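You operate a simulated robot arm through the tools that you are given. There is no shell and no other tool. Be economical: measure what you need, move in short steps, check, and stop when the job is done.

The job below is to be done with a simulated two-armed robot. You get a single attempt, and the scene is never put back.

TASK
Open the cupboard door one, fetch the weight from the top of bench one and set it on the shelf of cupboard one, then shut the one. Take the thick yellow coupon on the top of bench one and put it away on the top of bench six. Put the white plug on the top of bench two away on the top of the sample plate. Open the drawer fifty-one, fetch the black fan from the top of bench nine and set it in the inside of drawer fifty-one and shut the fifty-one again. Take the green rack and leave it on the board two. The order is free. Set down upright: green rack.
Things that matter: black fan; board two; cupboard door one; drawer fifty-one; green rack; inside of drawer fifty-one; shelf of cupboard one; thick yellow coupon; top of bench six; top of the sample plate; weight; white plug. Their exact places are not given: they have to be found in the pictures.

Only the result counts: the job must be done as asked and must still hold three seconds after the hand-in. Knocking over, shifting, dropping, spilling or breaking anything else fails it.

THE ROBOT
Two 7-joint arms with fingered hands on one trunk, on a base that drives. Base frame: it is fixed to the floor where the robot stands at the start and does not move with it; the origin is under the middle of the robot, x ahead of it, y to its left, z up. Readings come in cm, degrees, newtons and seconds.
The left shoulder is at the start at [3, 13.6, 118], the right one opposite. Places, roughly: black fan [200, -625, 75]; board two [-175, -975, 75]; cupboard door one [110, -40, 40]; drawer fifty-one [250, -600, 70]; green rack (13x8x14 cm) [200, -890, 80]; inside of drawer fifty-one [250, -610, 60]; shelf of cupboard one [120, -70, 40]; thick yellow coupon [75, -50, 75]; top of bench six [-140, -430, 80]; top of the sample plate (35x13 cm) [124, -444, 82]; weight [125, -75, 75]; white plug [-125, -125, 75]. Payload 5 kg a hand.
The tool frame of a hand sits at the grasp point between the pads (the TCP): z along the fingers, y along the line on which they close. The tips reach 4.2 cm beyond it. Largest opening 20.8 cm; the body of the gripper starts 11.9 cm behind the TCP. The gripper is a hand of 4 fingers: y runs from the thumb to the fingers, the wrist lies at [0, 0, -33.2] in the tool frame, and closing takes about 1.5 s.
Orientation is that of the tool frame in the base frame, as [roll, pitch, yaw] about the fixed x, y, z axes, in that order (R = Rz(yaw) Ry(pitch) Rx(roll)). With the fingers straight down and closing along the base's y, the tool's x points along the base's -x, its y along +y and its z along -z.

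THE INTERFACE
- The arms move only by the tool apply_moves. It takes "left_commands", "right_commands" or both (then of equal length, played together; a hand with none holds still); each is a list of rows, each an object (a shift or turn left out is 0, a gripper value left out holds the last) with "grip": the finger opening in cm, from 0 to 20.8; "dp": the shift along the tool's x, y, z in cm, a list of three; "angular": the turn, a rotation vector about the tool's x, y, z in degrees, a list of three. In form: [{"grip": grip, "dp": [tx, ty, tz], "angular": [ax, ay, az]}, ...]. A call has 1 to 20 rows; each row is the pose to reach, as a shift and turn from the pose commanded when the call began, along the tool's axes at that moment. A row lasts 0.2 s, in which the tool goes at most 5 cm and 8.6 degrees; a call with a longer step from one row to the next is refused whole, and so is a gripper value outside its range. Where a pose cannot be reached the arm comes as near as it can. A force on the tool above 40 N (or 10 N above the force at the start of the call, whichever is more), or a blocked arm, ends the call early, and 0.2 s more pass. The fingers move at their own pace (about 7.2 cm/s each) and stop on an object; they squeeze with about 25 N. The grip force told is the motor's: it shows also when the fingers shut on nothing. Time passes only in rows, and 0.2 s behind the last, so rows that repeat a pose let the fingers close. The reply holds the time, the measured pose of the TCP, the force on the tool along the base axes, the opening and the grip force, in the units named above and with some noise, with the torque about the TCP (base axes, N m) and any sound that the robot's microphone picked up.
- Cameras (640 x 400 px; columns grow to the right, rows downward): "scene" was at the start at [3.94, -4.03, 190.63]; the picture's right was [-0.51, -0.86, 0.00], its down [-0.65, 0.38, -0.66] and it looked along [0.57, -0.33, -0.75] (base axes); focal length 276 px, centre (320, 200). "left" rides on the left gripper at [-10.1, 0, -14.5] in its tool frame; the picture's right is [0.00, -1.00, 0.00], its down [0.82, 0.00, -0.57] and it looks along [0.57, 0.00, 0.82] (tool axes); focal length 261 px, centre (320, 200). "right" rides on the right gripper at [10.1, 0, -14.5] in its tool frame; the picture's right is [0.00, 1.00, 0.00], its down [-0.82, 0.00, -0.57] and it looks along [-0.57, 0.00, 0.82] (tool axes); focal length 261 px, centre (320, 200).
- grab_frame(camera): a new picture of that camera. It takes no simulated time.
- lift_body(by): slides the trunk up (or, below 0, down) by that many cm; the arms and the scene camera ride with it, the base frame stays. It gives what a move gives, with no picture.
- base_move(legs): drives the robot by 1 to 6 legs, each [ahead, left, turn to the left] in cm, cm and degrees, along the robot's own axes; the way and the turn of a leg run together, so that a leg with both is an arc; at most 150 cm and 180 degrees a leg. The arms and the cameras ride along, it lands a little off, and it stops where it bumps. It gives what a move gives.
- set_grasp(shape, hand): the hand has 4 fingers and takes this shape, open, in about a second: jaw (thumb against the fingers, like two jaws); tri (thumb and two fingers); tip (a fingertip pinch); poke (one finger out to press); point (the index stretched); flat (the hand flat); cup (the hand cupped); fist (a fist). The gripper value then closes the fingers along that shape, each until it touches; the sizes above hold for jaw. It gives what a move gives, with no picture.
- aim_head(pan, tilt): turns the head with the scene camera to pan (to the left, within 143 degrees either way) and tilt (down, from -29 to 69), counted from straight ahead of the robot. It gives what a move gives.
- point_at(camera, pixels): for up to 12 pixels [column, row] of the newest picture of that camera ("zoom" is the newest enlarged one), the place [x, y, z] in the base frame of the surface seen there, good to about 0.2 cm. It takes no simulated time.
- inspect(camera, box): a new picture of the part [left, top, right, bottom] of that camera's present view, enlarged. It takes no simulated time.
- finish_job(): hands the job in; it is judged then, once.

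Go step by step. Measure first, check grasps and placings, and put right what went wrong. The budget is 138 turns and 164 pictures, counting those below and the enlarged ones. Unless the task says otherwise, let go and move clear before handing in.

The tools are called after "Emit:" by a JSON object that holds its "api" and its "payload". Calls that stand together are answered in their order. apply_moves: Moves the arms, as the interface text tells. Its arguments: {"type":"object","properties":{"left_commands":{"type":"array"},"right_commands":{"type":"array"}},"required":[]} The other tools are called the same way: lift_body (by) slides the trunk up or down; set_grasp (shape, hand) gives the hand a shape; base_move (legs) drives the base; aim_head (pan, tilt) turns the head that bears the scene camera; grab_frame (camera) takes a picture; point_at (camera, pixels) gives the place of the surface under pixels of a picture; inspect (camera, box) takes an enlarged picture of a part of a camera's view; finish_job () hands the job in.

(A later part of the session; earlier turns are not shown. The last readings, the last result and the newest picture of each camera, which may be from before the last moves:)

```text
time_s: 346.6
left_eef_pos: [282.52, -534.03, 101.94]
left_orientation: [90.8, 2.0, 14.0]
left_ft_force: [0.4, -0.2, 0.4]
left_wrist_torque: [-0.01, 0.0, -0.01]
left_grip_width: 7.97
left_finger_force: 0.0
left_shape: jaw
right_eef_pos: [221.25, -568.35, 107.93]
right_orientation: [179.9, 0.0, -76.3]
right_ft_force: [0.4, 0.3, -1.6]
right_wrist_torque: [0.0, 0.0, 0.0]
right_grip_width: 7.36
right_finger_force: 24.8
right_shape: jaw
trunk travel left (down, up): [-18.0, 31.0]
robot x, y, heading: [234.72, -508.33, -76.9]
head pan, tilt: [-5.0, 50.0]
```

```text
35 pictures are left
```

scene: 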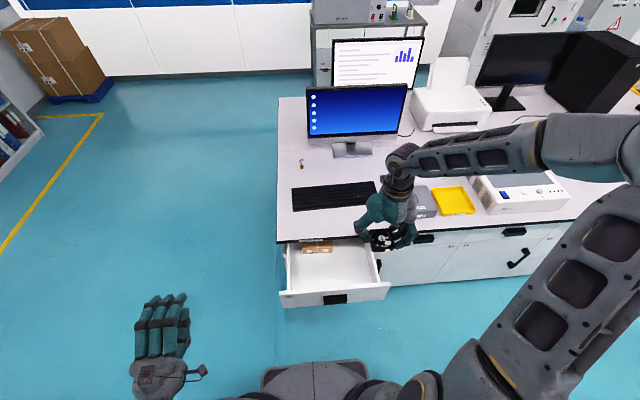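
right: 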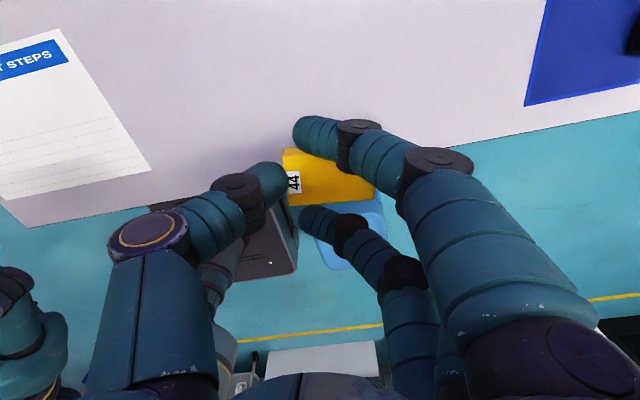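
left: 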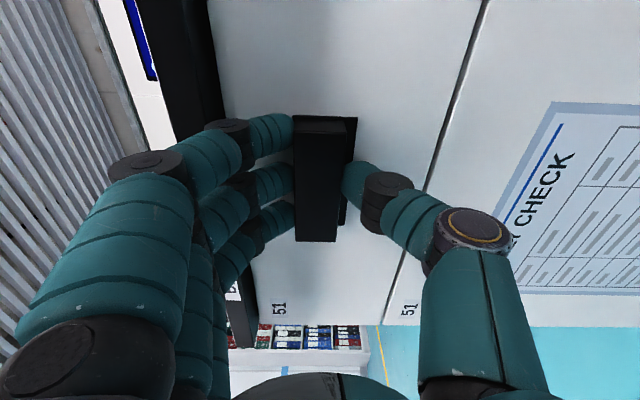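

The drawer stays open. I'll lower the fan into its middle, release, and rise again.

Emit:
{"api": "apply_moves", "payload": {"right_commands": [{"dp": [1.8, -3.9, 0]}, {"dp": [3.5, -7.8, 0]}, {"dp": [5.3, -11.6, 0]}, {"dp": [7, -15.5, 0]}, {"dp": [7, -15.5, 4.8]}, {"dp": [7, -15.5, 9.6]}, {"dp": [7, -15.5, 14.4]}, {"dp": [7, -15.5, 19.2]}, {"dp": [7, -15.5, 24]}, {"dp": [7, -15.5, 28.8]}, {"dp": [7, -15.5, 33]}, {"dp": [7, -15.5, 36]}, {"dp": [7, -15.5, 37.8]}, {"dp": [7, -15.5, 38.5]}, {"dp": [7, -15.5, 38.5]}]}}

Emit:
{"api": "inspect", "payload": {"camera": "right", "box": [100, 20, 540, 300]}}

```text
time_s: 349.8
left_eef_pos: [282.54, -533.97, 101.96]
left_orientation: [90.9, 2.0, 14.0]
left_ft_force: [-0.1, -0.2, 0.0]
left_wrist_torque: [0.02, -0.01, 0.02]
left_grip_width: 8.0
left_finger_force: 0.0
left_shape: jaw
right_eef_pos: [237.86, -571.63, 69.69]
right_orientation: [179.9, -0.1, -76.2]
right_ft_force: [-0.2, 0.6, -0.6]
right_wrist_torque: [-0.01, -0.03, -0.02]
right_grip_width: 7.37
right_finger_force: 25.1
right_shape: jaw
trunk travel left (down, up): [-18.0, 31.0]
robot x, y, heading: [235.2, -508.72, -76.9]
head pan, tilt: [-5.0, 50.0]
```

```text
1.43 times, centred on (320, 160) of right
```

zoom: 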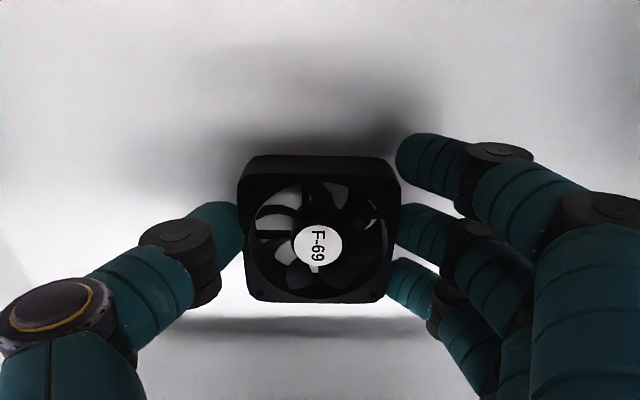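

The fan is just above the floor. I'll set it down, release, rise, and move the base back right for closing the drawer with the left hand.

Emit:
{"api": "apply_moves", "payload": {"right_commands": [{"dp": [0, 0, 0.5]}, {"grip": 8.5, "dp": [0, 0, 0.5]}, {"grip": 9.5, "dp": [0, 0, 0.5]}, {"dp": [0, 0, 0.5]}, {"dp": [0, 0, -2]}, {"dp": [0, 0, -6]}, {"dp": [0, 0, -10.5]}, {"dp": [0, 0, -15]}, {"dp": [0, 0, -19.5]}, {"dp": [0, 0, -24]}, {"dp": [0, 0, -28.5]}, {"dp": [0, 0, -33]}, {"dp": [0, 0, -37.5]}, {"dp": [0, 4.5, -39]}, {"dp": [-3, 8.5, -39]}, {"dp": [-6, 12, -39]}]}}

Emit:
{"api": "grab_frame", "payload": {"camera": "scene"}}

Emit:
{"api": "base_move", "payload": {"legs": [[0, -36, 0]]}}

```text
time_s: 353.2
left_eef_pos: [282.36, -533.74, 102.08]
left_orientation: [90.8, 2.0, 14.2]
left_ft_force: [-0.2, -0.3, 0.6]
left_wrist_torque: [0.04, -0.02, 0.07]
left_grip_width: 7.97
left_finger_force: 0.0
left_shape: jaw
right_eef_pos: [224.82, -568.02, 108.15]
right_orientation: [179.9, -0.1, -76.2]
right_ft_force: [-0.7, 0.6, 1.0]
right_wrist_torque: [-0.08, -0.02, -0.01]
right_grip_width: 9.47
right_finger_force: 0.2
right_shape: jaw
trunk travel left (down, up): [-18.0, 31.0]
robot x, y, heading: [235.07, -509.04, -76.9]
head pan, tilt: [-5.0, 50.0]
```

```text
33 pictures are left
```

scene: 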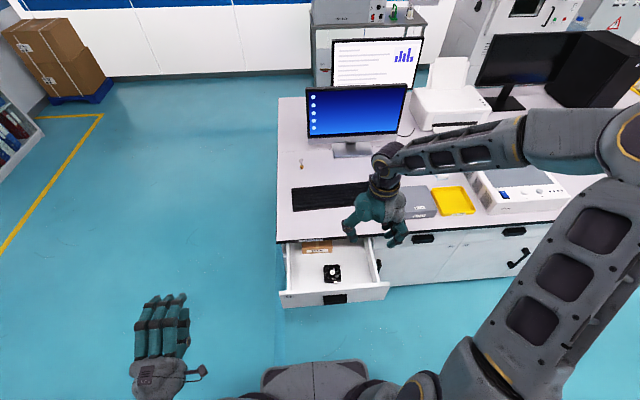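

```text
time_s: 355.5
left_eef_pos: [247.22, -542.11, 102.12]
left_orientation: [90.8, 2.0, 14.2]
left_ft_force: [-1.3, -0.4, 0.3]
left_wrist_torque: [0.07, -0.02, 0.07]
left_grip_width: 7.95
left_finger_force: 0.0
left_shape: jaw
right_eef_pos: [189.67, -576.53, 108.03]
right_orientation: [180.0, 0.0, -76.1]
right_ft_force: [-0.6, -0.6, 0.0]
right_wrist_torque: [0.02, -0.16, 0.0]
right_grip_width: 9.49
right_finger_force: 0.0
right_shape: jaw
trunk travel left (down, up): [-18.0, 31.0]
robot x, y, heading: [199.27, -516.84, -76.6]
head pan, tilt: [-5.0, 50.0]
```

The fan lies in the drawer at (332,272). Now the left hand goes down with closed fingers and pushes the drawer shut.

Emit:
{"api": "apply_moves", "payload": {"left_commands": [{"grip": 0, "dp": [-1.9, -4, 0]}, {"dp": [-3.8, -8, 0]}, {"dp": [-5.7, -12, 0]}, {"dp": [-7.6, -16, 0]}, {"dp": [-9.5, -20, 0]}, {"dp": [-11.4, -24, 0]}, {"dp": [-13.3, -28, 0]}, {"dp": [-15, -32, 0]}, {"dp": [-15, -32, 3]}, {"dp": [-15, -32, 5.5]}, {"dp": [-15, -32, 8]}, {"dp": [-15, -32, 11]}, {"dp": [-15, -32, 14]}, {"dp": [-15, -32, 17]}, {"dp": [-15, -32, 20]}, {"dp": [-15, -32, 23]}, {"dp": [-15, -32, 26]}, {"dp": [-15, -32, 29]}, {"dp": [-15, -32, 31.5]}, {"dp": [-15, -32, 33.5]}]}}

Emit:
{"api": "aim_head", "payload": {"pan": 20, "tilt": 45}}

Emit:
{"api": "inspect", "payload": {"camera": "scene", "box": [240, 220, 440, 345]}}

```text
time_s: 359.7
left_eef_pos: [239.6, -577.04, 70.05]
left_orientation: [90.8, 2.1, 14.1]
left_ft_force: [-4.8, 24.0, 7.1]
left_wrist_torque: [-0.67, -0.09, -0.16]
left_grip_width: 0.0
left_finger_force: 24.8
left_shape: jaw
right_eef_pos: [189.57, -576.37, 108.11]
right_orientation: [179.8, -0.1, -76.1]
right_ft_force: [-0.3, -0.6, -1.1]
right_wrist_torque: [0.09, 0.03, -0.01]
right_grip_width: 9.47
right_finger_force: 0.0
right_shape: jaw
trunk travel left (down, up): [-18.0, 31.0]
robot x, y, heading: [199.34, -516.84, -76.7]
head pan, tilt: [-5.0, 50.0]
stopped in row 20 (left hand): the force on the tool passed its limit at 57 N (the readings are from after the stop); the commanded pose is now the measured one
```

```text
time_s: 360.6
left_eef_pos: [239.53, -577.13, 70.06]
left_orientation: [90.8, 2.1, 14.4]
left_ft_force: [-6.9, 32.5, 6.3]
left_wrist_torque: [-0.7, -0.13, -0.12]
left_grip_width: 0.0
left_finger_force: 24.6
left_shape: jaw
right_eef_pos: [189.79, -576.38, 108.14]
right_orientation: [179.8, 0.0, -76.1]
right_ft_force: [0.8, -0.2, -0.3]
right_wrist_torque: [0.0, 0.02, 0.04]
right_grip_width: 9.47
right_finger_force: 0.0
right_shape: jaw
trunk travel left (down, up): [-18.0, 31.0]
robot x, y, heading: [199.73, -516.99, -76.9]
head pan, tilt: [20.0, 45.0]
```

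```text
3.20 times, centred on (340, 282) of scene
```

zoom: 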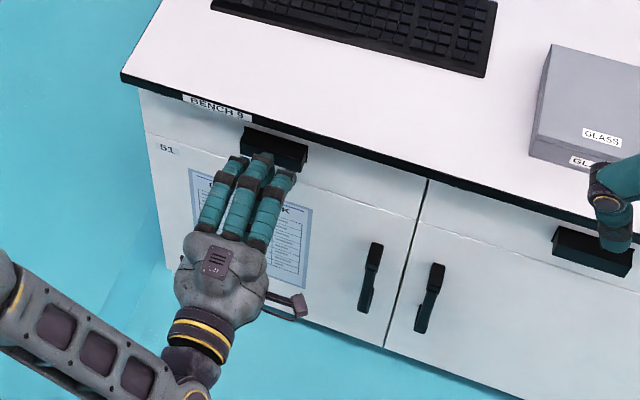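

Drawer 51 is flush shut with the fan inside. I'll retract the left hand and look beyond row three for the green rack.

Emit:
{"api": "apply_moves", "payload": {"left_commands": [{"dp": [0, 0, -4]}, {"dp": [0, 0, -8]}, {"dp": [0, 0, -12]}, {"dp": [0, 4, -16]}, {"dp": [0, 8, -18]}, {"dp": [2, 12, -20]}, {"dp": [4, 16, -20]}, {"dp": [6, 20, -20]}, {"dp": [8, 24.5, -20]}, {"dp": [10, 29, -20]}, {"dp": [10, 33, -20]}]}}

Emit:
{"api": "lift_body", "payload": {"by": 20}}

Emit:
{"api": "aim_head", "payload": {"pan": 0, "tilt": 22}}

Emit:
{"api": "grab_frame", "payload": {"camera": "scene"}}

Emit:
{"api": "point_at", "payload": {"camera": "scene", "pixels": [[280, 160], [300, 175], [320, 160], [340, 160], [260, 200], [240, 230], [200, 220], [400, 170], [360, 150], [300, 150], [340, 150], [320, 150]]}}

```text
refused: row 4 steps farther than a row can; nothing moved
```

```text
time_s: 362.8
left_eef_pos: [239.61, -577.35, 89.95]
left_orientation: [90.9, 2.1, 14.2]
left_ft_force: [0.4, 0.2, -0.6]
left_wrist_torque: [-0.02, 0.01, 0.01]
left_grip_width: 0.0
left_finger_force: 25.1
left_shape: jaw
right_eef_pos: [189.68, -576.59, 127.95]
right_orientation: [179.8, 0.1, -76.0]
right_ft_force: [-0.3, -0.3, -0.1]
right_wrist_torque: [0.03, 0.04, 0.05]
right_grip_width: 9.46
right_finger_force: 0.0
right_shape: jaw
trunk travel left (down, up): [-38.0, 11.0]
robot x, y, heading: [199.71, -517.02, -76.4]
head pan, tilt: [20.0, 45.0]
```

```text
time_s: 363.6
left_eef_pos: [239.68, -577.26, 89.88]
left_orientation: [91.0, 2.1, 14.2]
left_ft_force: [-0.2, 0.4, -1.0]
left_wrist_torque: [-0.04, 0.0, 0.03]
left_grip_width: 0.03
left_finger_force: 25.1
left_shape: jaw
right_eef_pos: [189.71, -576.49, 127.98]
right_orientation: [179.9, 0.0, -75.9]
right_ft_force: [-0.1, 0.7, 0.1]
right_wrist_torque: [-0.02, -0.01, 0.0]
right_grip_width: 9.45
right_finger_force: 0.1
right_shape: jaw
trunk travel left (down, up): [-38.0, 11.0]
robot x, y, heading: [199.33, -517.26, -76.5]
head pan, tilt: [0.0, 22.0]
```

```text
31 pictures are left
```

scene: 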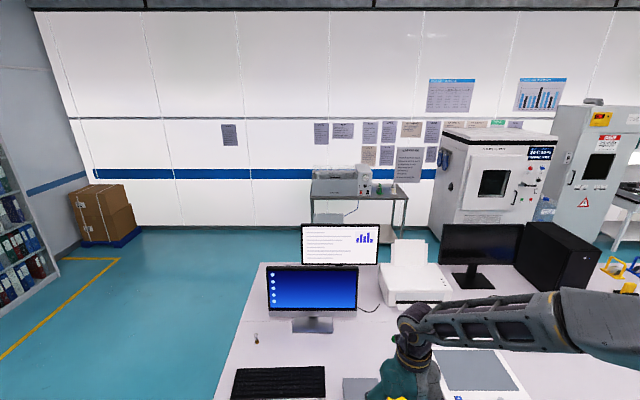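

```text
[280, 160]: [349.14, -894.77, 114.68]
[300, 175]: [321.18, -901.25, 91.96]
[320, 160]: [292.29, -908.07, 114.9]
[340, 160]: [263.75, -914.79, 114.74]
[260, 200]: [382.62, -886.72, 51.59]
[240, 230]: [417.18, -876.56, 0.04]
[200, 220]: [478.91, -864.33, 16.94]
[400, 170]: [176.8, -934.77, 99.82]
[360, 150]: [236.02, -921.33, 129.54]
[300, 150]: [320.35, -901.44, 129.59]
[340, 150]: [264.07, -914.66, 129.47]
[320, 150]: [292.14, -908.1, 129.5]
```

The lift succeeded but the left retract was refused, though its hand is clear. I'll zoom in on the steel cart by the wall, where a green item stands at about (394,188).

Emit:
{"api": "inspect", "payload": {"camera": "scene", "box": [300, 155, 420, 230]}}

Emit:
{"api": "point_at", "payload": {"camera": "scene", "pixels": [[394, 190], [393, 186], [398, 195], [380, 195], [345, 194], [314, 200], [408, 196], [340, 185], [403, 215], [378, 186]]}}

Emit:
{"api": "aim_head", "payload": {"pan": -50, "tilt": 18}}

Emit:
{"api": "grab_frame", "payload": {"camera": "scene"}}

Emit:
{"api": "point_at", "payload": {"camera": "scene", "pixels": [[200, 180], [250, 180], [300, 175], [330, 170], [360, 170], [400, 170], [440, 165], [480, 170], [300, 190], [350, 190], [420, 190], [250, 200]]}}

```text
5.33 times, centred on (360, 192) of scene
```

zoom: 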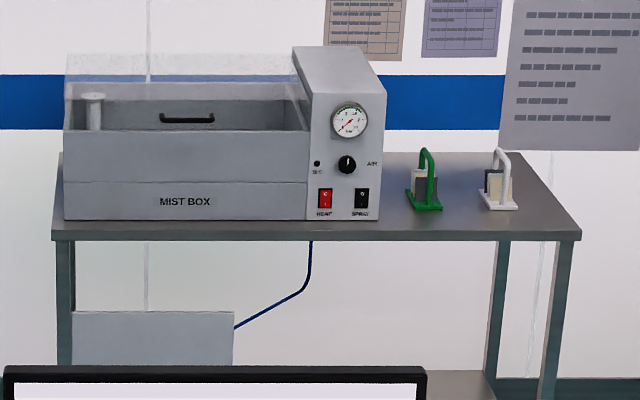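

```text
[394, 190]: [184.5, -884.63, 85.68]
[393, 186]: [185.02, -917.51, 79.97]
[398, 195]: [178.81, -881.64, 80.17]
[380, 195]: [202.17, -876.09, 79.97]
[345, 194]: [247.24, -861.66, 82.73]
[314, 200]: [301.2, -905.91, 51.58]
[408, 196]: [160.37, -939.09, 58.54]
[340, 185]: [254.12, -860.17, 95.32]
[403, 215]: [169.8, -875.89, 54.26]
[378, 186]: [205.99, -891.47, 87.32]
```

```text
time_s: 364.8
left_eef_pos: [239.61, -577.25, 89.85]
left_orientation: [90.9, 2.1, 14.2]
left_ft_force: [-0.1, -0.1, 0.0]
left_wrist_torque: [0.02, 0.0, -0.03]
left_grip_width: 0.0
left_finger_force: 25.3
left_shape: jaw
right_eef_pos: [189.7, -576.54, 127.94]
right_orientation: [179.8, 0.0, -76.1]
right_ft_force: [-0.1, 0.5, 0.2]
right_wrist_torque: [0.0, -0.02, 0.05]
right_grip_width: 9.47
right_finger_force: 0.0
right_shape: jaw
trunk travel left (down, up): [-38.0, 11.0]
robot x, y, heading: [199.63, -517.2, -76.4]
head pan, tilt: [-50.0, 18.0]
```

```text
29 pictures are left
```

scene: 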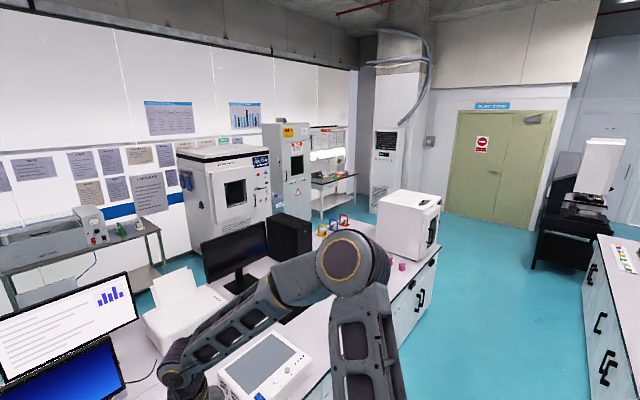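

```text
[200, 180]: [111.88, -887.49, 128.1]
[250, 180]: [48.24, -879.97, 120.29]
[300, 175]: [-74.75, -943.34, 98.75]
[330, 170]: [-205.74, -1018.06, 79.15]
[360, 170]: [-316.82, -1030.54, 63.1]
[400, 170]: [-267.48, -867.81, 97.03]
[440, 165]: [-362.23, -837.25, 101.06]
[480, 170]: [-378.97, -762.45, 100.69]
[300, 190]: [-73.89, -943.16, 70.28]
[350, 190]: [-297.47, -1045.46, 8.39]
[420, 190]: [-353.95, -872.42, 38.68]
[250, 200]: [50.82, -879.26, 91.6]
```

The rack stands on the steel cart near (203,-884), z 80, and a table near (-206,-1018) should hold board two. I'll tuck the left hand in and drive round row three to the cart.

Emit:
{"api": "apply_moves", "payload": {"left_commands": [{"dp": [1.5, 2.5, -3.2]}, {"dp": [3.1, 5, -6.4]}, {"dp": [4.7, 7.5, -9.6]}, {"dp": [6.2, 10, -12.8]}, {"dp": [7.8, 12.5, -16]}, {"dp": [9.4, 15, -19.2]}, {"dp": [10.9, 17.5, -22.4]}, {"dp": [12.5, 20, -25.6]}, {"dp": [14, 22.5, -28.8]}, {"dp": [15.6, 25, -32]}]}}

Emit:
{"api": "base_move", "payload": {"legs": [[0, 92, 0], [145, 0, 0], [133, 0, 0], [0, -150, 0], [0, -5, 0]]}}

Emit:
{"api": "aim_head", "payload": {"pan": -8, "tilt": 48}}

Emit:
{"api": "grab_frame", "payload": {"camera": "scene"}}

```text
time_s: 367.0
left_eef_pos: [247.51, -542.45, 114.85]
left_orientation: [90.8, 2.1, 14.1]
left_ft_force: [-1.0, 0.8, 0.6]
left_wrist_torque: [0.02, -0.03, 0.04]
left_grip_width: 0.0
left_finger_force: 24.8
left_shape: jaw
right_eef_pos: [189.58, -576.26, 128.09]
right_orientation: [179.9, -0.1, -76.2]
right_ft_force: [0.5, 1.0, -0.1]
right_wrist_torque: [-0.14, -0.02, -0.02]
right_grip_width: 9.49
right_finger_force: 0.1
right_shape: jaw
trunk travel left (down, up): [-38.0, 11.0]
robot x, y, heading: [199.62, -516.67, -76.6]
head pan, tilt: [-50.0, 18.0]
```

```text
time_s: 392.7
left_eef_pos: [244.87, -825.91, 114.86]
left_orientation: [91.0, 2.0, 11.8]
left_ft_force: [-0.5, 0.3, 0.9]
left_wrist_torque: [0.06, 0.05, 0.1]
left_grip_width: 0.02
left_finger_force: 25.6
left_shape: jaw
right_eef_pos: [185.64, -857.32, 127.97]
right_orientation: [179.9, 0.0, -78.5]
right_ft_force: [-1.4, 0.4, -0.5]
right_wrist_torque: [0.01, -0.17, -0.02]
right_grip_width: 9.46
right_finger_force: 0.2
right_shape: jaw
trunk travel left (down, up): [-38.0, 11.0]
robot x, y, heading: [197.93, -797.98, -79.0]
head pan, tilt: [-50.0, 18.0]
```

```text
time_s: 393.8
left_eef_pos: [244.99, -826.05, 114.84]
left_orientation: [90.9, 2.1, 11.7]
left_ft_force: [0.2, 0.6, 0.7]
left_wrist_torque: [0.0, -0.03, 0.06]
left_grip_width: 0.0
left_finger_force: 24.9
left_shape: jaw
right_eef_pos: [185.62, -857.3, 127.97]
right_orientation: [179.9, 0.0, -78.6]
right_ft_force: [-0.1, -0.5, 0.9]
right_wrist_torque: [0.01, -0.11, 0.0]
right_grip_width: 9.46
right_finger_force: 0.0
right_shape: jaw
trunk travel left (down, up): [-38.0, 11.0]
robot x, y, heading: [198.24, -798.5, -78.7]
head pan, tilt: [-8.0, 48.0]
```

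```text
28 pictures are left
```

scene: 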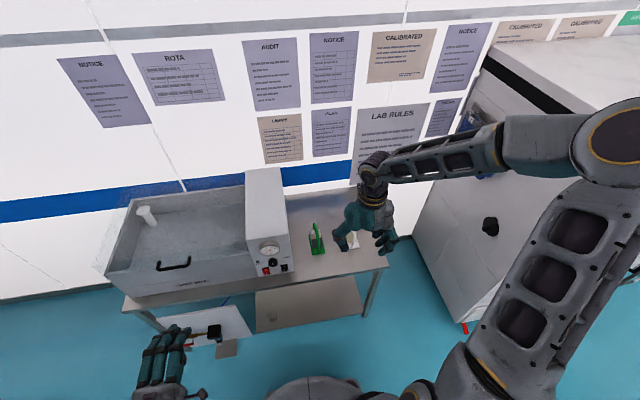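

I'm in front of the cart with the green rack at (317,240). I'll zoom and measure it.

Emit:
{"api": "inspect", "payload": {"camera": "scene", "box": [280, 205, 380, 275]}}

Emit:
{"api": "point_at", "payload": {"camera": "zoom", "pixels": [[225, 125], [237, 180], [255, 250], [215, 180], [250, 205], [200, 290], [285, 305], [240, 275], [220, 230], [265, 285], [470, 215], [240, 300]]}}

```text
5.71 times, centred on (330, 240) of scene
```

zoom: 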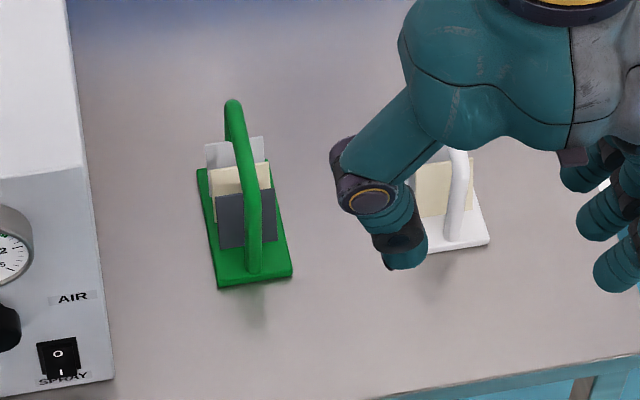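

```text
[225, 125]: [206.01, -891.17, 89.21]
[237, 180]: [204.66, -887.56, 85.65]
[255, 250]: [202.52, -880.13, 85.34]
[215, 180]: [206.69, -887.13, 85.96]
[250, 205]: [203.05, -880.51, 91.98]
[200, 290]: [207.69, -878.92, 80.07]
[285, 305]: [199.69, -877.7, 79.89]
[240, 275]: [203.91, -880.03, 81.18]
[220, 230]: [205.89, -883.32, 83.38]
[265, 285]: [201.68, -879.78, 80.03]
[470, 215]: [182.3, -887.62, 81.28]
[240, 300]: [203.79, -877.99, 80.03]
```

The handle's bar runs front to back. I'll measure its top and the mist box's height, then drive 13 cm closer.

Emit:
{"api": "point_at", "payload": {"camera": "zoom", "pixels": [[238, 150], [234, 125], [231, 105], [245, 180], [253, 230], [40, 100], [70, 160], [85, 200], [60, 50], [230, 150], [450, 165], [205, 155]]}}

Emit:
{"api": "base_move", "payload": {"legs": [[13, 0, 1.5]]}}

```text
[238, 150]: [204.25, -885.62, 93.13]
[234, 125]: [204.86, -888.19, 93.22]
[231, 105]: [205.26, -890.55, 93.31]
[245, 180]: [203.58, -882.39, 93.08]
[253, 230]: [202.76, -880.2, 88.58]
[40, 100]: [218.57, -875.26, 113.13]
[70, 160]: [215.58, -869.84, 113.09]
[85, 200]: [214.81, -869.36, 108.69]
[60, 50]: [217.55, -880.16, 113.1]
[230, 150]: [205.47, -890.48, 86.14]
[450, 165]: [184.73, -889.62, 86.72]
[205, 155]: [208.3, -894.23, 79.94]
```

```text
time_s: 395.0
left_eef_pos: [248.3, -837.0, 114.76]
left_orientation: [90.9, 2.1, 13.1]
left_ft_force: [-0.7, 0.3, 0.1]
left_wrist_torque: [-0.01, 0.01, -0.01]
left_grip_width: 0.01
left_finger_force: 24.6
left_shape: jaw
right_eef_pos: [189.8, -869.89, 127.94]
right_orientation: [179.8, 0.1, -77.1]
right_ft_force: [0.1, -0.6, -0.3]
right_wrist_torque: [0.06, 0.04, -0.02]
right_grip_width: 9.47
right_finger_force: 0.0
right_shape: jaw
trunk travel left (down, up): [-38.0, 11.0]
robot x, y, heading: [200.82, -810.47, -77.6]
head pan, tilt: [-8.0, 48.0]
```

The bar's middle is (204.4,-886.3) at z≈93, with the mist box's side 4 cm clear. I'll bring the right hand over the bar, descend and close on it.

Emit:
{"api": "apply_moves", "payload": {"right_commands": [{"grip": 7, "dp": [3.9, -2.1, 0]}, {"dp": [7.7, -4.2, 0]}, {"dp": [11.6, -6.4, 0]}, {"dp": [15.4, -8.5, 0]}, {"dp": [19.25, -10.6, 0]}, {"dp": [19.25, -10.6, 4.8]}, {"dp": [19.25, -10.6, 9.6]}, {"dp": [19.25, -10.6, 14.4]}, {"dp": [19.25, -10.6, 19.2]}, {"dp": [19.25, -10.6, 24]}, {"dp": [19.25, -10.6, 28]}, {"dp": [19.25, -10.6, 31]}, {"dp": [19.25, -10.6, 32.9]}, {"dp": [19.25, -10.6, 32.9]}, {"grip": 0, "dp": [19.25, -10.6, 32.9]}, {"dp": [19.25, -10.6, 32.9]}, {"dp": [19.25, -10.6, 32.9]}, {"dp": [19.25, -10.6, 32.9]}, {"dp": [19.25, -10.6, 32.9]}, {"dp": [19.25, -10.6, 32.9]}]}}

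Emit:
{"api": "inspect", "payload": {"camera": "right", "box": [160, 40, 480, 260]}}

```text
time_s: 399.2
left_eef_pos: [248.36, -837.03, 114.76]
left_orientation: [90.9, 2.2, 13.2]
left_ft_force: [-0.9, 0.0, 0.1]
left_wrist_torque: [-0.03, 0.03, -0.02]
left_grip_width: 0.01
left_finger_force: 24.9
left_shape: jaw
right_eef_pos: [204.45, -886.12, 95.06]
right_orientation: [179.8, 0.0, -77.1]
right_ft_force: [-0.7, -0.6, 0.3]
right_wrist_torque: [0.0, -0.04, -0.02]
right_grip_width: 1.03
right_finger_force: 24.6
right_shape: jaw
trunk travel left (down, up): [-38.0, 11.0]
robot x, y, heading: [200.92, -810.66, -77.7]
head pan, tilt: [-8.0, 48.0]
```

```text
1.82 times, centred on (320, 150) of right
```

zoom: 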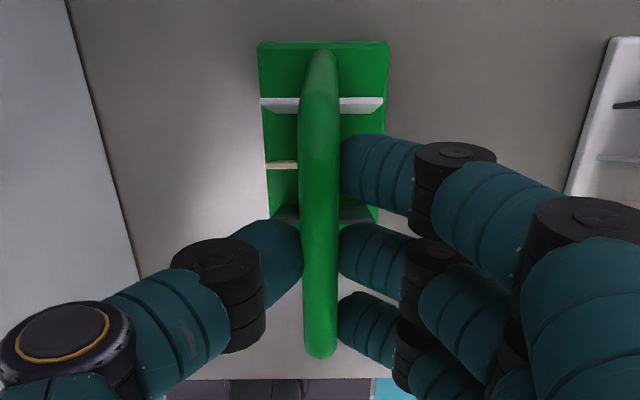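

The fingers hold the bar firmly. I'll lift the rack, pull it in, back into the aisle and turn toward the far end.

Emit:
{"api": "apply_moves", "payload": {"right_commands": [{"grip": 0, "dp": [0, 0, -1.5]}, {"dp": [0, 0, -5]}, {"dp": [0, 0, -9.5]}, {"dp": [0, 0, -14]}, {"dp": [0, 0, -18.5]}, {"dp": [0, 0, -23]}, {"dp": [0, 0, -26]}, {"dp": [-4.5, 0, -27]}, {"dp": [-9, 0, -27]}, {"dp": [-13.5, 0, -27]}, {"dp": [-18, 0, -27]}, {"dp": [-22, 0, -27]}]}}

Emit:
{"api": "base_move", "payload": {"legs": [[-35, 0, 0], [0, 0, -90]]}}

Emit:
{"api": "aim_head", "payload": {"pan": 0, "tilt": 25}}

Emit:
{"api": "grab_frame", "payload": {"camera": "scene"}}

Emit:
{"api": "point_at", "payload": {"camera": "scene", "pixels": [[320, 350], [320, 250], [320, 200], [200, 250], [150, 200], [220, 180], [260, 180], [440, 250], [480, 200], [400, 180], [230, 200], [280, 170]]}}

```text
time_s: 401.8
left_eef_pos: [248.24, -836.9, 114.83]
left_orientation: [90.9, 2.1, 13.2]
left_ft_force: [-0.1, 0.4, 1.4]
left_wrist_torque: [0.0, -0.01, -0.01]
left_grip_width: 0.01
left_finger_force: 24.9
left_shape: jaw
right_eef_pos: [199.45, -864.86, 122.09]
right_orientation: [179.8, 0.0, -77.0]
right_ft_force: [-0.5, 1.3, -4.2]
right_wrist_torque: [-0.07, 0.02, 0.01]
right_grip_width: 1.04
right_finger_force: 25.4
right_shape: jaw
trunk travel left (down, up): [-38.0, 11.0]
robot x, y, heading: [200.5, -810.87, -77.5]
head pan, tilt: [-8.0, 48.0]
```

```text
time_s: 407.9
left_eef_pos: [167.38, -824.33, 114.76]
left_orientation: [90.8, 2.1, -76.2]
left_ft_force: [-0.2, 0.1, -0.4]
left_wrist_torque: [-0.04, 0.0, 0.02]
left_grip_width: 0.0
left_finger_force: 25.1
left_shape: jaw
right_eef_pos: [138.93, -775.82, 121.98]
right_orientation: [179.8, 0.1, -166.5]
right_ft_force: [-0.1, -0.3, -4.1]
right_wrist_torque: [0.02, -0.04, 0.0]
right_grip_width: 1.04
right_finger_force: 24.6
right_shape: jaw
trunk travel left (down, up): [-38.0, 11.0]
robot x, y, heading: [193.64, -776.39, -167.3]
head pan, tilt: [-8.0, 48.0]
```

```text
time_s: 408.7
left_eef_pos: [167.21, -824.38, 114.77]
left_orientation: [90.9, 2.1, -76.2]
left_ft_force: [0.0, -0.3, 0.4]
left_wrist_torque: [0.02, 0.0, -0.06]
left_grip_width: 0.01
left_finger_force: 25.2
left_shape: jaw
right_eef_pos: [138.97, -775.78, 121.99]
right_orientation: [179.9, 0.1, -166.4]
right_ft_force: [0.3, -0.3, -3.0]
right_wrist_torque: [0.0, -0.03, 0.0]
right_grip_width: 1.03
right_finger_force: 25.1
right_shape: jaw
trunk travel left (down, up): [-38.0, 11.0]
robot x, y, heading: [193.48, -776.63, -167.2]
head pan, tilt: [0.0, 25.0]
```

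```text
25 pictures are left
```

scene: 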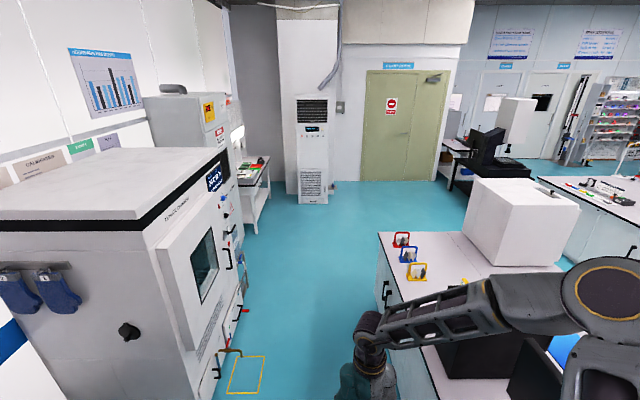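

```text
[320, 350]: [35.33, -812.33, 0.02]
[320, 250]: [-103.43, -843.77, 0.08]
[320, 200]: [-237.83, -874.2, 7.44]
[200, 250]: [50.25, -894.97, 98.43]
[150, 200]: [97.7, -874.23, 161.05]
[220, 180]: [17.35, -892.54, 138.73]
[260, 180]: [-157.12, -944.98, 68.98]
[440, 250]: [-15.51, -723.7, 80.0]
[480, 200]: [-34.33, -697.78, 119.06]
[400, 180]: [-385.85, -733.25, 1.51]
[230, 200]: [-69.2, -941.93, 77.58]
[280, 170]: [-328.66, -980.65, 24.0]
```

The aisle ahead is clear, and the small table with coloured items stands at the left near (-157,-945). I'll drive along, then turn left to face it.

Emit:
{"api": "base_move", "payload": {"legs": [[0, 0, 0.6], [150, 0, 0], [150, 0, 0], [65, 0, 0], [0, 0, 90]]}}

Emit:
{"api": "aim_head", "payload": {"pan": -5, "tilt": 42}}

Emit:
{"api": "grab_frame", "payload": {"camera": "scene"}}

Emit:
{"api": "point_at", "payload": {"camera": "scene", "pixels": [[320, 200], [320, 230], [300, 180], [350, 180], [280, 200], [380, 200], [420, 200], [320, 160], [250, 200], [400, 230], [320, 260], [360, 210]]}}

```text
time_s: 430.3
left_eef_pos: [-109.31, -880.88, 114.79]
left_orientation: [90.9, 2.1, 14.6]
left_ft_force: [-0.6, 0.6, 0.6]
left_wrist_torque: [-0.01, -0.02, -0.02]
left_grip_width: 0.0
left_finger_force: 25.1
left_shape: jaw
right_eef_pos: [-157.31, -910.09, 121.9]
right_orientation: [179.8, -0.1, -75.7]
right_ft_force: [0.1, 0.7, -2.9]
right_wrist_torque: [0.02, 0.0, 0.03]
right_grip_width: 1.01
right_finger_force: 24.9
right_shape: jaw
trunk travel left (down, up): [-38.0, 11.0]
robot x, y, heading: [-157.71, -855.64, -75.9]
head pan, tilt: [0.0, 25.0]
```

```text
time_s: 431.1
left_eef_pos: [-109.27, -880.96, 114.88]
left_orientation: [90.9, 2.1, 14.7]
left_ft_force: [0.5, -0.5, -0.9]
left_wrist_torque: [-0.01, 0.0, 0.01]
left_grip_width: 0.0
left_finger_force: 24.7
left_shape: jaw
right_eef_pos: [-157.2, -910.09, 121.95]
right_orientation: [179.8, 0.0, -75.6]
right_ft_force: [-0.4, -0.1, -3.1]
right_wrist_torque: [0.01, -0.01, 0.01]
right_grip_width: 1.02
right_finger_force: 24.6
right_shape: jaw
trunk travel left (down, up): [-38.0, 11.0]
robot x, y, heading: [-157.58, -855.61, -76.1]
head pan, tilt: [-5.0, 42.0]
```

```text
24 pictures are left
```

scene: 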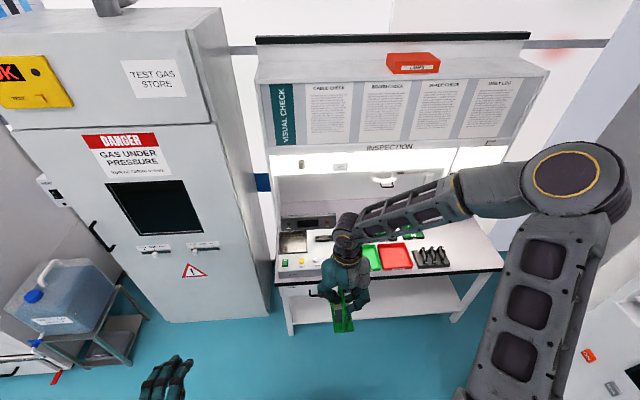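

```text
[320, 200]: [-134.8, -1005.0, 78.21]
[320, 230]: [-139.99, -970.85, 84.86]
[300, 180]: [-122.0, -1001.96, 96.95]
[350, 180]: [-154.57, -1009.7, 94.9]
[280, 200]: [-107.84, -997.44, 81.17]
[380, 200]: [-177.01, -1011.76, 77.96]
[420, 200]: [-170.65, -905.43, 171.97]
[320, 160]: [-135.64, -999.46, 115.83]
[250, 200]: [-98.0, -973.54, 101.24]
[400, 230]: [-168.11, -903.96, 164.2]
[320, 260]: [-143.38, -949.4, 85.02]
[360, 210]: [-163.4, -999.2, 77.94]
```

I'm at the inspection table. I'll zoom in on it to identify board two.

Emit:
{"api": "inspect", "payload": {"camera": "scene", "box": [265, 195, 465, 325]}}

Emit:
{"api": "inspect", "payload": {"camera": "scene", "box": [365, 220, 465, 285]}}

Emit:
{"api": "point_at", "payload": {"camera": "zoom", "pixels": [[45, 260], [190, 250], [430, 240], [380, 200], [300, 110], [480, 200], [350, 150], [220, 320], [520, 300]]}}

```text
3.08 times, centred on (365, 260) of scene
```

zoom: 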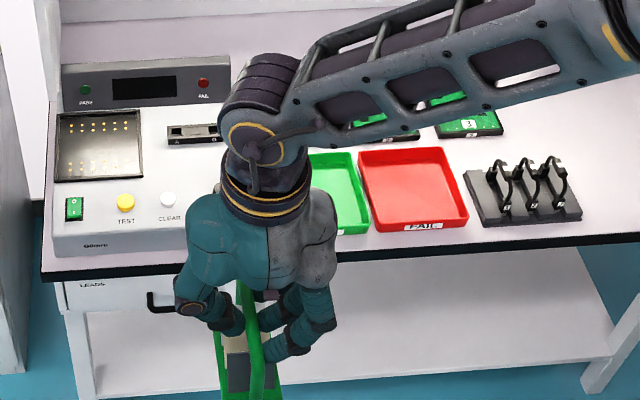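

```text
6.15 times, centred on (415, 252) of scene
```

zoom: 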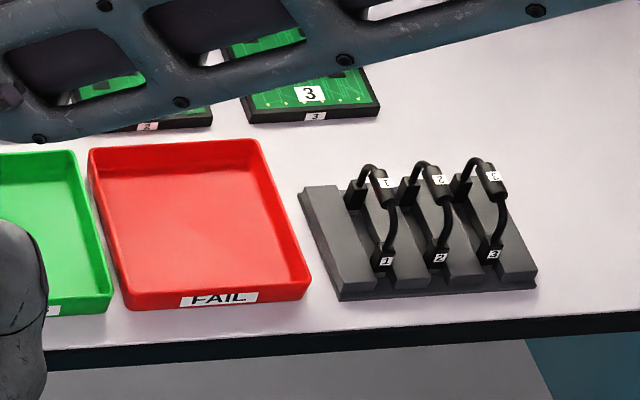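

```text
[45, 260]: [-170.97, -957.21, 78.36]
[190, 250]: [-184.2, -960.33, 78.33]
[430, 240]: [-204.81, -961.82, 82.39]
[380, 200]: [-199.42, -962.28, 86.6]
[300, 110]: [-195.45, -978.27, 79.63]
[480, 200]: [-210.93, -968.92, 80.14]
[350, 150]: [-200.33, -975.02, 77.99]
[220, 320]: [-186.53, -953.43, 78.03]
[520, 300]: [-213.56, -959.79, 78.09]
```

The numbered green boards lie behind the trays: 3 is at (-195,-978), and 2 is next to it under my arm. I'll shift the base right and closer, swing the hand right and look at board two.

Emit:
{"api": "base_move", "payload": {"legs": [[0, -32, 0], [26, 0, 0]]}}

Emit:
{"api": "apply_moves", "payload": {"right_commands": [{"dp": [0, 4, 0]}, {"dp": [0, 8, 0]}, {"dp": [0, 12, 0]}, {"dp": [0, 16, 0]}, {"dp": [0, 20, 0]}]}}

Emit:
{"api": "aim_head", "payload": {"pan": -5, "tilt": 48}}

Emit:
{"api": "grab_frame", "payload": {"camera": "scene"}}

Emit:
{"api": "inspect", "payload": {"camera": "scene", "box": [240, 140, 400, 240]}}

```text
time_s: 434.8
left_eef_pos: [-134.31, -914.87, 114.84]
left_orientation: [91.0, 2.1, 14.5]
left_ft_force: [0.6, 0.0, -0.2]
left_wrist_torque: [-0.02, -0.01, -0.01]
left_grip_width: 0.01
left_finger_force: 25.4
left_shape: jaw
right_eef_pos: [-182.28, -944.19, 122.03]
right_orientation: [179.8, 0.1, -75.6]
right_ft_force: [0.2, -1.9, -3.4]
right_wrist_torque: [0.11, 0.01, 0.02]
right_grip_width: 1.04
right_finger_force: 24.6
right_shape: jaw
trunk travel left (down, up): [-38.0, 11.0]
robot x, y, heading: [-182.65, -889.38, -76.2]
head pan, tilt: [-5.0, 42.0]
```

```text
time_s: 435.9
left_eef_pos: [-134.33, -914.86, 114.9]
left_orientation: [90.9, 2.2, 14.6]
left_ft_force: [-0.8, 0.2, 0.4]
left_wrist_torque: [0.02, 0.01, 0.11]
left_grip_width: 0.0
left_finger_force: 25.0
left_shape: jaw
right_eef_pos: [-201.97, -948.99, 122.28]
right_orientation: [179.9, 0.0, -75.5]
right_ft_force: [0.2, -0.7, -3.9]
right_wrist_torque: [0.05, -0.16, -0.02]
right_grip_width: 1.0
right_finger_force: 25.0
right_shape: jaw
trunk travel left (down, up): [-38.0, 11.0]
robot x, y, heading: [-182.78, -889.56, -76.3]
head pan, tilt: [-5.0, 42.0]
```

```text
time_s: 436.6
left_eef_pos: [-134.3, -914.89, 114.79]
left_orientation: [90.9, 2.1, 14.6]
left_ft_force: [-0.1, 1.1, -0.5]
left_wrist_torque: [-0.04, -0.01, -0.04]
left_grip_width: 0.02
left_finger_force: 24.9
left_shape: jaw
right_eef_pos: [-201.89, -948.97, 122.26]
right_orientation: [179.8, 0.0, -75.7]
right_ft_force: [0.0, 0.0, -3.6]
right_wrist_torque: [0.03, 0.05, -0.01]
right_grip_width: 1.03
right_finger_force: 24.8
right_shape: jaw
trunk travel left (down, up): [-38.0, 11.0]
robot x, y, heading: [-182.25, -889.65, -76.3]
head pan, tilt: [-5.0, 48.0]
```

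```text
21 pictures are left
```

scene: 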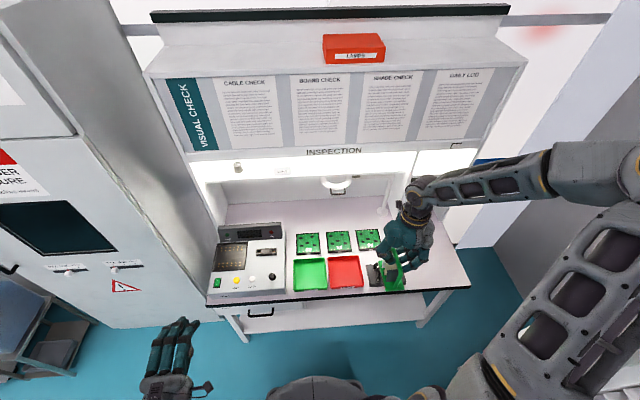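

```text
4.00 times, centred on (320, 190) of scene
```

zoom: 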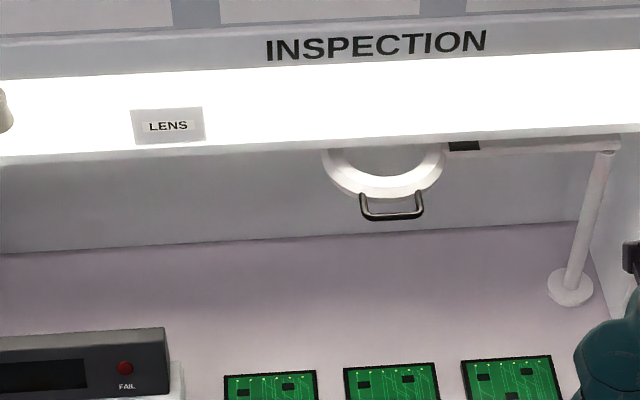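

Three boards are visible, with board two at (339,240); a magnifier hangs behind at (337,183). I'll zoom in and measure the boards and the overhead clearance.

Emit:
{"api": "inspect", "payload": {"camera": "scene", "box": [285, 220, 405, 295]}}

Emit:
{"api": "point_at", "payload": {"camera": "zoom", "pixels": [[235, 65], [345, 62], [360, 145], [245, 160], [295, 110], [135, 110], [450, 100], [320, 190], [230, 190], [190, 110]]}}

Emit:
{"api": "point_at", "payload": {"camera": "scene", "pixels": [[337, 190], [337, 180], [340, 193], [340, 160], [360, 175], [300, 178]]}}

```text
5.33 times, centred on (345, 258) of scene
```

zoom: 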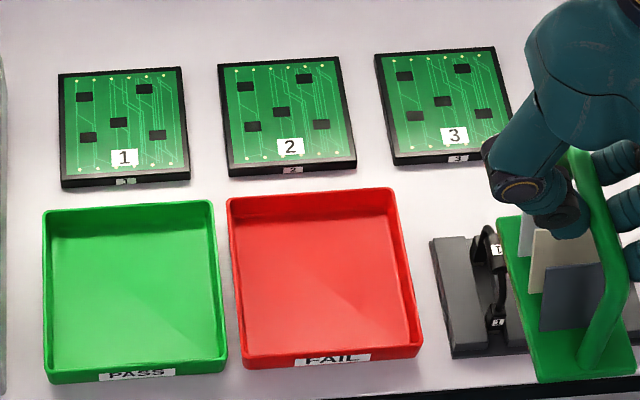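

```text
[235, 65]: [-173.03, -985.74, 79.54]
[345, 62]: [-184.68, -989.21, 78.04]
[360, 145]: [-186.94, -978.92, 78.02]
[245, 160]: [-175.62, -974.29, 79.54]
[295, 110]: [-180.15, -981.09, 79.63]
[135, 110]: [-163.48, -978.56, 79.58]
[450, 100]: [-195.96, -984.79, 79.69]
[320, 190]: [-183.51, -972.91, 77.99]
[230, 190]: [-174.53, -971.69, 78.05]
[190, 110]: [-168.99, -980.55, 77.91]
```

```text
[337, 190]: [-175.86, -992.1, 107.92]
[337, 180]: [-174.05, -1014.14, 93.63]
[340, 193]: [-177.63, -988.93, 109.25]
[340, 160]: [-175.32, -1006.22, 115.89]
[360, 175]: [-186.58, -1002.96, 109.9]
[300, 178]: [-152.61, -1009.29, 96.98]
```

Board two's centre is about (-180,-980.8), top z 79.6. The magnifier at z 108 would hit my forward-facing camera, so I'll turn the right hand 180° first, then approach in front of the board.

Emit:
{"api": "base_move", "payload": {"legs": [[7, 0, 0]]}}

Emit:
{"api": "apply_moves", "payload": {"right_commands": [{"angular": [0, 0, -8.5]}, {"angular": [0, 0, -17]}, {"angular": [0, 0, -25.5]}, {"angular": [0, 0, -34]}, {"angular": [0, 0, -42.5]}, {"angular": [0, 0, -51]}, {"angular": [0, 0, -59.5]}, {"angular": [0, 0, -68]}, {"angular": [0, 0, -76.5]}, {"angular": [0, 0, -85]}, {"angular": [0, 0, -93.5]}, {"angular": [0, 0, -102]}, {"angular": [0, 0, -110.5]}, {"angular": [0, 0, -119]}, {"angular": [0, 0, -127.5]}, {"angular": [0, 0, -136]}, {"angular": [0, 0, -144.5]}, {"angular": [0, 0, -153]}, {"angular": [0, 0, -161.5]}, {"angular": [0, 0, -170]}]}}

Emit:
{"api": "grab_frame", "payload": {"camera": "scene"}}

```text
time_s: 437.6
left_eef_pos: [-132.52, -922.28, 114.68]
left_orientation: [91.0, 2.1, 14.6]
left_ft_force: [0.3, -2.1, 0.7]
left_wrist_torque: [-0.03, -0.03, 0.01]
left_grip_width: 0.02
left_finger_force: 24.8
left_shape: jaw
right_eef_pos: [-200.18, -956.21, 122.22]
right_orientation: [179.8, 0.1, -75.6]
right_ft_force: [0.3, -1.3, -4.4]
right_wrist_torque: [0.21, 0.06, 0.04]
right_grip_width: 1.05
right_finger_force: 25.3
right_shape: jaw
trunk travel left (down, up): [-38.0, 11.0]
robot x, y, heading: [-180.67, -896.81, -76.3]
head pan, tilt: [-5.0, 48.0]
```

```text
time_s: 441.8
left_eef_pos: [-132.66, -922.02, 114.83]
left_orientation: [90.9, 2.1, 14.6]
left_ft_force: [0.0, 0.1, 0.3]
left_wrist_torque: [-0.01, 0.04, 0.05]
left_grip_width: 0.0
left_finger_force: 24.8
left_shape: jaw
right_eef_pos: [-199.05, -955.16, 122.33]
right_orientation: [-179.3, -0.1, 58.5]
right_ft_force: [-0.4, -0.6, -3.4]
right_wrist_torque: [0.04, -0.1, -0.02]
right_grip_width: 1.04
right_finger_force: 25.1
right_shape: jaw
right hand out of reach, approached as far as the arm can: row 16, 17, 18, 19, 20
trunk travel left (down, up): [-38.0, 11.0]
robot x, y, heading: [-180.96, -896.67, -76.3]
head pan, tilt: [-5.0, 48.0]
```

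```text
18 pictures are left
```

scene: 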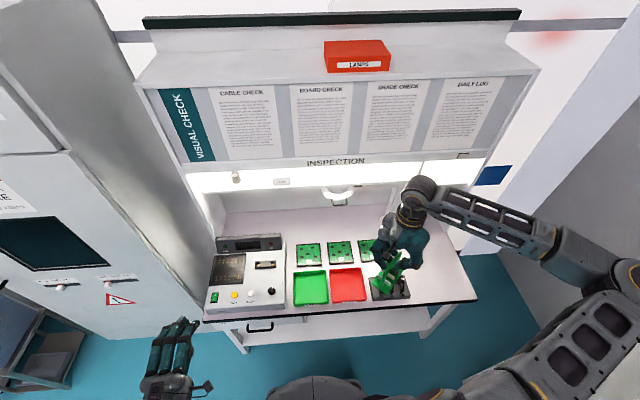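

The wrist stops at yaw 58.5°. At that angle the rack would sit diagonally on the board, with the hand still clear of the magnifier. I'll drive closer and approach, trying for a bit more turn.

Emit:
{"api": "base_move", "payload": {"legs": [[11, 0, 0]]}}

Emit:
{"api": "apply_moves", "payload": {"right_commands": [{"dp": [0.4, 2.6, 2.9], "angular": [0, 0, -4]}, {"dp": [0.7, 5.1, 5.8], "angular": [0, 0, -8]}, {"dp": [1.1, 7.7, 8.7], "angular": [0, 0, -12]}, {"dp": [1.4, 10.2, 11.6], "angular": [0, 0, -16]}, {"dp": [1.8, 12.8, 14.5], "angular": [0, 0, -20]}, {"dp": [2.1, 15.3, 17.3], "angular": [0, 0, -24]}, {"dp": [2.1, 15.3, 17.3], "angular": [0, 0, -30]}, {"dp": [2.1, 15.3, 17.3], "angular": [0, 0, -36]}, {"dp": [2.1, 15.3, 17.3], "angular": [0, 0, -42]}]}}

Emit:
{"api": "grab_frame", "payload": {"camera": "scene"}}

```text
time_s: 443.0
left_eef_pos: [-129.93, -932.59, 114.8]
left_orientation: [90.8, 2.1, 14.7]
left_ft_force: [0.2, -0.4, 0.2]
left_wrist_torque: [-0.01, 0.01, -0.03]
left_grip_width: 0.0
left_finger_force: 24.7
left_shape: jaw
right_eef_pos: [-196.26, -965.84, 122.38]
right_orientation: [-179.2, 0.0, 58.6]
right_ft_force: [0.3, -0.8, -3.0]
right_wrist_torque: [0.06, 0.07, 0.01]
right_grip_width: 1.03
right_finger_force: 24.5
right_shape: jaw
trunk travel left (down, up): [-38.0, 11.0]
robot x, y, heading: [-177.72, -907.49, -76.1]
head pan, tilt: [-5.0, 48.0]
```

```text
time_s: 443.9
left_eef_pos: [-129.38, -932.38, 114.71]
left_orientation: [91.1, 2.4, 14.9]
left_ft_force: [2.6, 0.5, -0.6]
left_wrist_torque: [-0.1, -0.01, -0.25]
left_grip_width: 0.0
left_finger_force: 24.7
left_shape: jaw
right_eef_pos: [-189.74, -964.81, 118.71]
right_orientation: [179.1, 0.1, 65.0]
right_ft_force: [4.0, 2.3, -4.0]
right_wrist_torque: [-0.04, 0.48, 0.02]
right_grip_width: 0.96
right_finger_force: 24.9
right_shape: jaw
right hand out of reach, approached as far as the arm can: row 1, 2, 3, 4
trunk travel left (down, up): [-38.0, 11.0]
robot x, y, heading: [-178.11, -907.13, -76.0]
head pan, tilt: [-5.0, 48.0]
stopped in row 4 (right hand): the force on the tool passed its limit at 51 N (the readings are from after the stop); the commanded pose is now the measured one
```

```text
17 pictures are left
```

scene: 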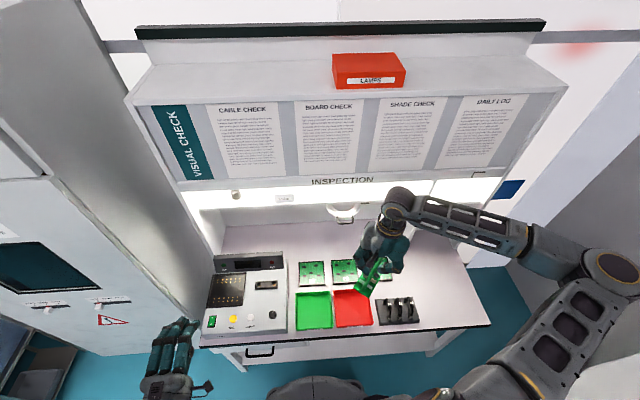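

That stop was a jerk of the arm re-posing, with nothing touched. I'll continue slowly at this yaw to the spot in front of the board.

Emit:
{"api": "apply_moves", "payload": {"right_commands": [{"dp": [0, 0, 0]}, {"dp": [-0.4, 1.5, 2]}, {"dp": [-0.8, 3, 4]}, {"dp": [-1.3, 4.5, 6]}, {"dp": [-1.8, 6, 8]}, {"dp": [-2.2, 7.5, 10]}, {"dp": [-2.7, 9, 12]}, {"dp": [-3.1, 10.5, 13.7]}, {"dp": [-3.1, 10.5, 13.7]}]}}

Emit:
{"api": "inspect", "payload": {"camera": "scene", "box": [280, 190, 440, 320]}}

```text
time_s: 445.9
left_eef_pos: [-129.9, -932.2, 114.83]
left_orientation: [90.9, 2.3, 14.9]
left_ft_force: [-0.4, 0.5, 0.1]
left_wrist_torque: [0.01, 0.0, 0.0]
left_grip_width: 0.02
left_finger_force: 24.3
left_shape: jaw
right_eef_pos: [-181.73, -972.09, 105.2]
right_orientation: [178.9, -0.1, 65.0]
right_ft_force: [0.5, 1.0, -2.9]
right_wrist_torque: [-0.03, 0.0, -0.01]
right_grip_width: 0.98
right_finger_force: 25.0
right_shape: jaw
trunk travel left (down, up): [-38.0, 11.0]
robot x, y, heading: [-177.72, -907.44, -75.7]
head pan, tilt: [-5.0, 48.0]
```

```text
3.08 times, centred on (360, 255) of scene
```

zoom: 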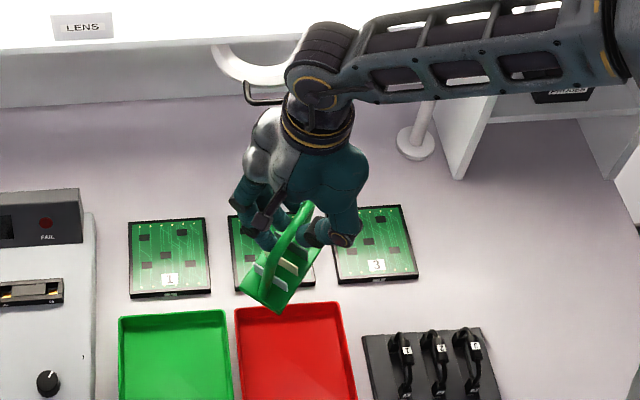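

Good view: the rack hangs just in front of board two. I'll move it over the board's centre and lower it to contact.

Emit:
{"api": "apply_moves", "payload": {"right_commands": [{"dp": [-2.4, 1.7, 0]}, {"dp": [-4.8, 3.3, 0]}, {"dp": [-7.1, 4.95, 0]}, {"dp": [-7.1, 4.95, 3]}, {"dp": [-7.1, 4.95, 6]}, {"dp": [-7.1, 4.95, 8]}, {"dp": [-7.1, 4.95, 9.3]}, {"dp": [-7.1, 4.95, 10]}, {"dp": [-7.1, 4.95, 10.4]}, {"dp": [-7.1, 4.95, 10.4]}]}}

Emit:
{"api": "inspect", "payload": {"camera": "scene", "box": [300, 210, 420, 300]}}

Emit:
{"api": "inspect", "payload": {"camera": "right", "box": [140, 20, 500, 270]}}

```text
time_s: 447.7
left_eef_pos: [-129.38, -932.35, 114.71]
left_orientation: [91.1, 2.3, 15.1]
left_ft_force: [1.7, -0.7, -1.4]
left_wrist_torque: [-0.07, -0.05, -0.15]
left_grip_width: 0.02
left_finger_force: 24.7
left_shape: jaw
right_eef_pos: [-178.02, -976.24, 100.75]
right_orientation: [175.3, 2.0, 61.0]
right_ft_force: [0.1, -3.3, -2.9]
right_wrist_torque: [0.43, 0.14, 0.01]
right_grip_width: 1.01
right_finger_force: 24.3
right_shape: jaw
right hand out of reach, approached as far as the arm can: row 1, 2, 3, 4, 5, 6, 7, 8, 9
trunk travel left (down, up): [-38.0, 11.0]
robot x, y, heading: [-177.88, -907.31, -75.7]
head pan, tilt: [-5.0, 48.0]
stopped in row 9 (right hand): the force on the tool passed its limit at 51 N (the readings are from after the stop); the commanded pose is now the measured one
```

```text
4.44 times, centred on (360, 255) of scene
```

zoom: 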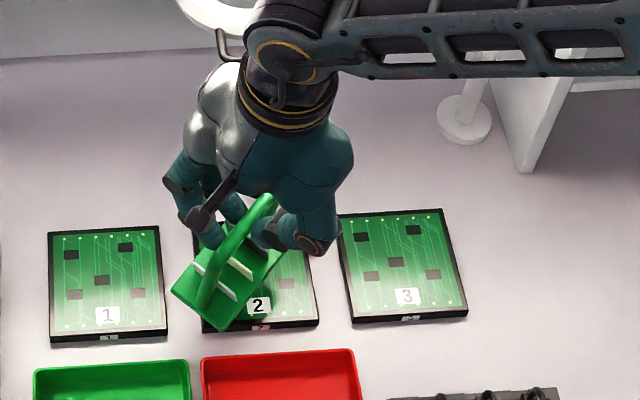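

```text
1.60 times, centred on (320, 145) of right
```

zoom: 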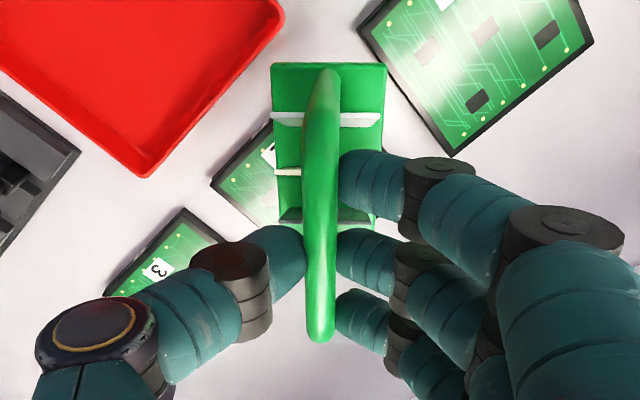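

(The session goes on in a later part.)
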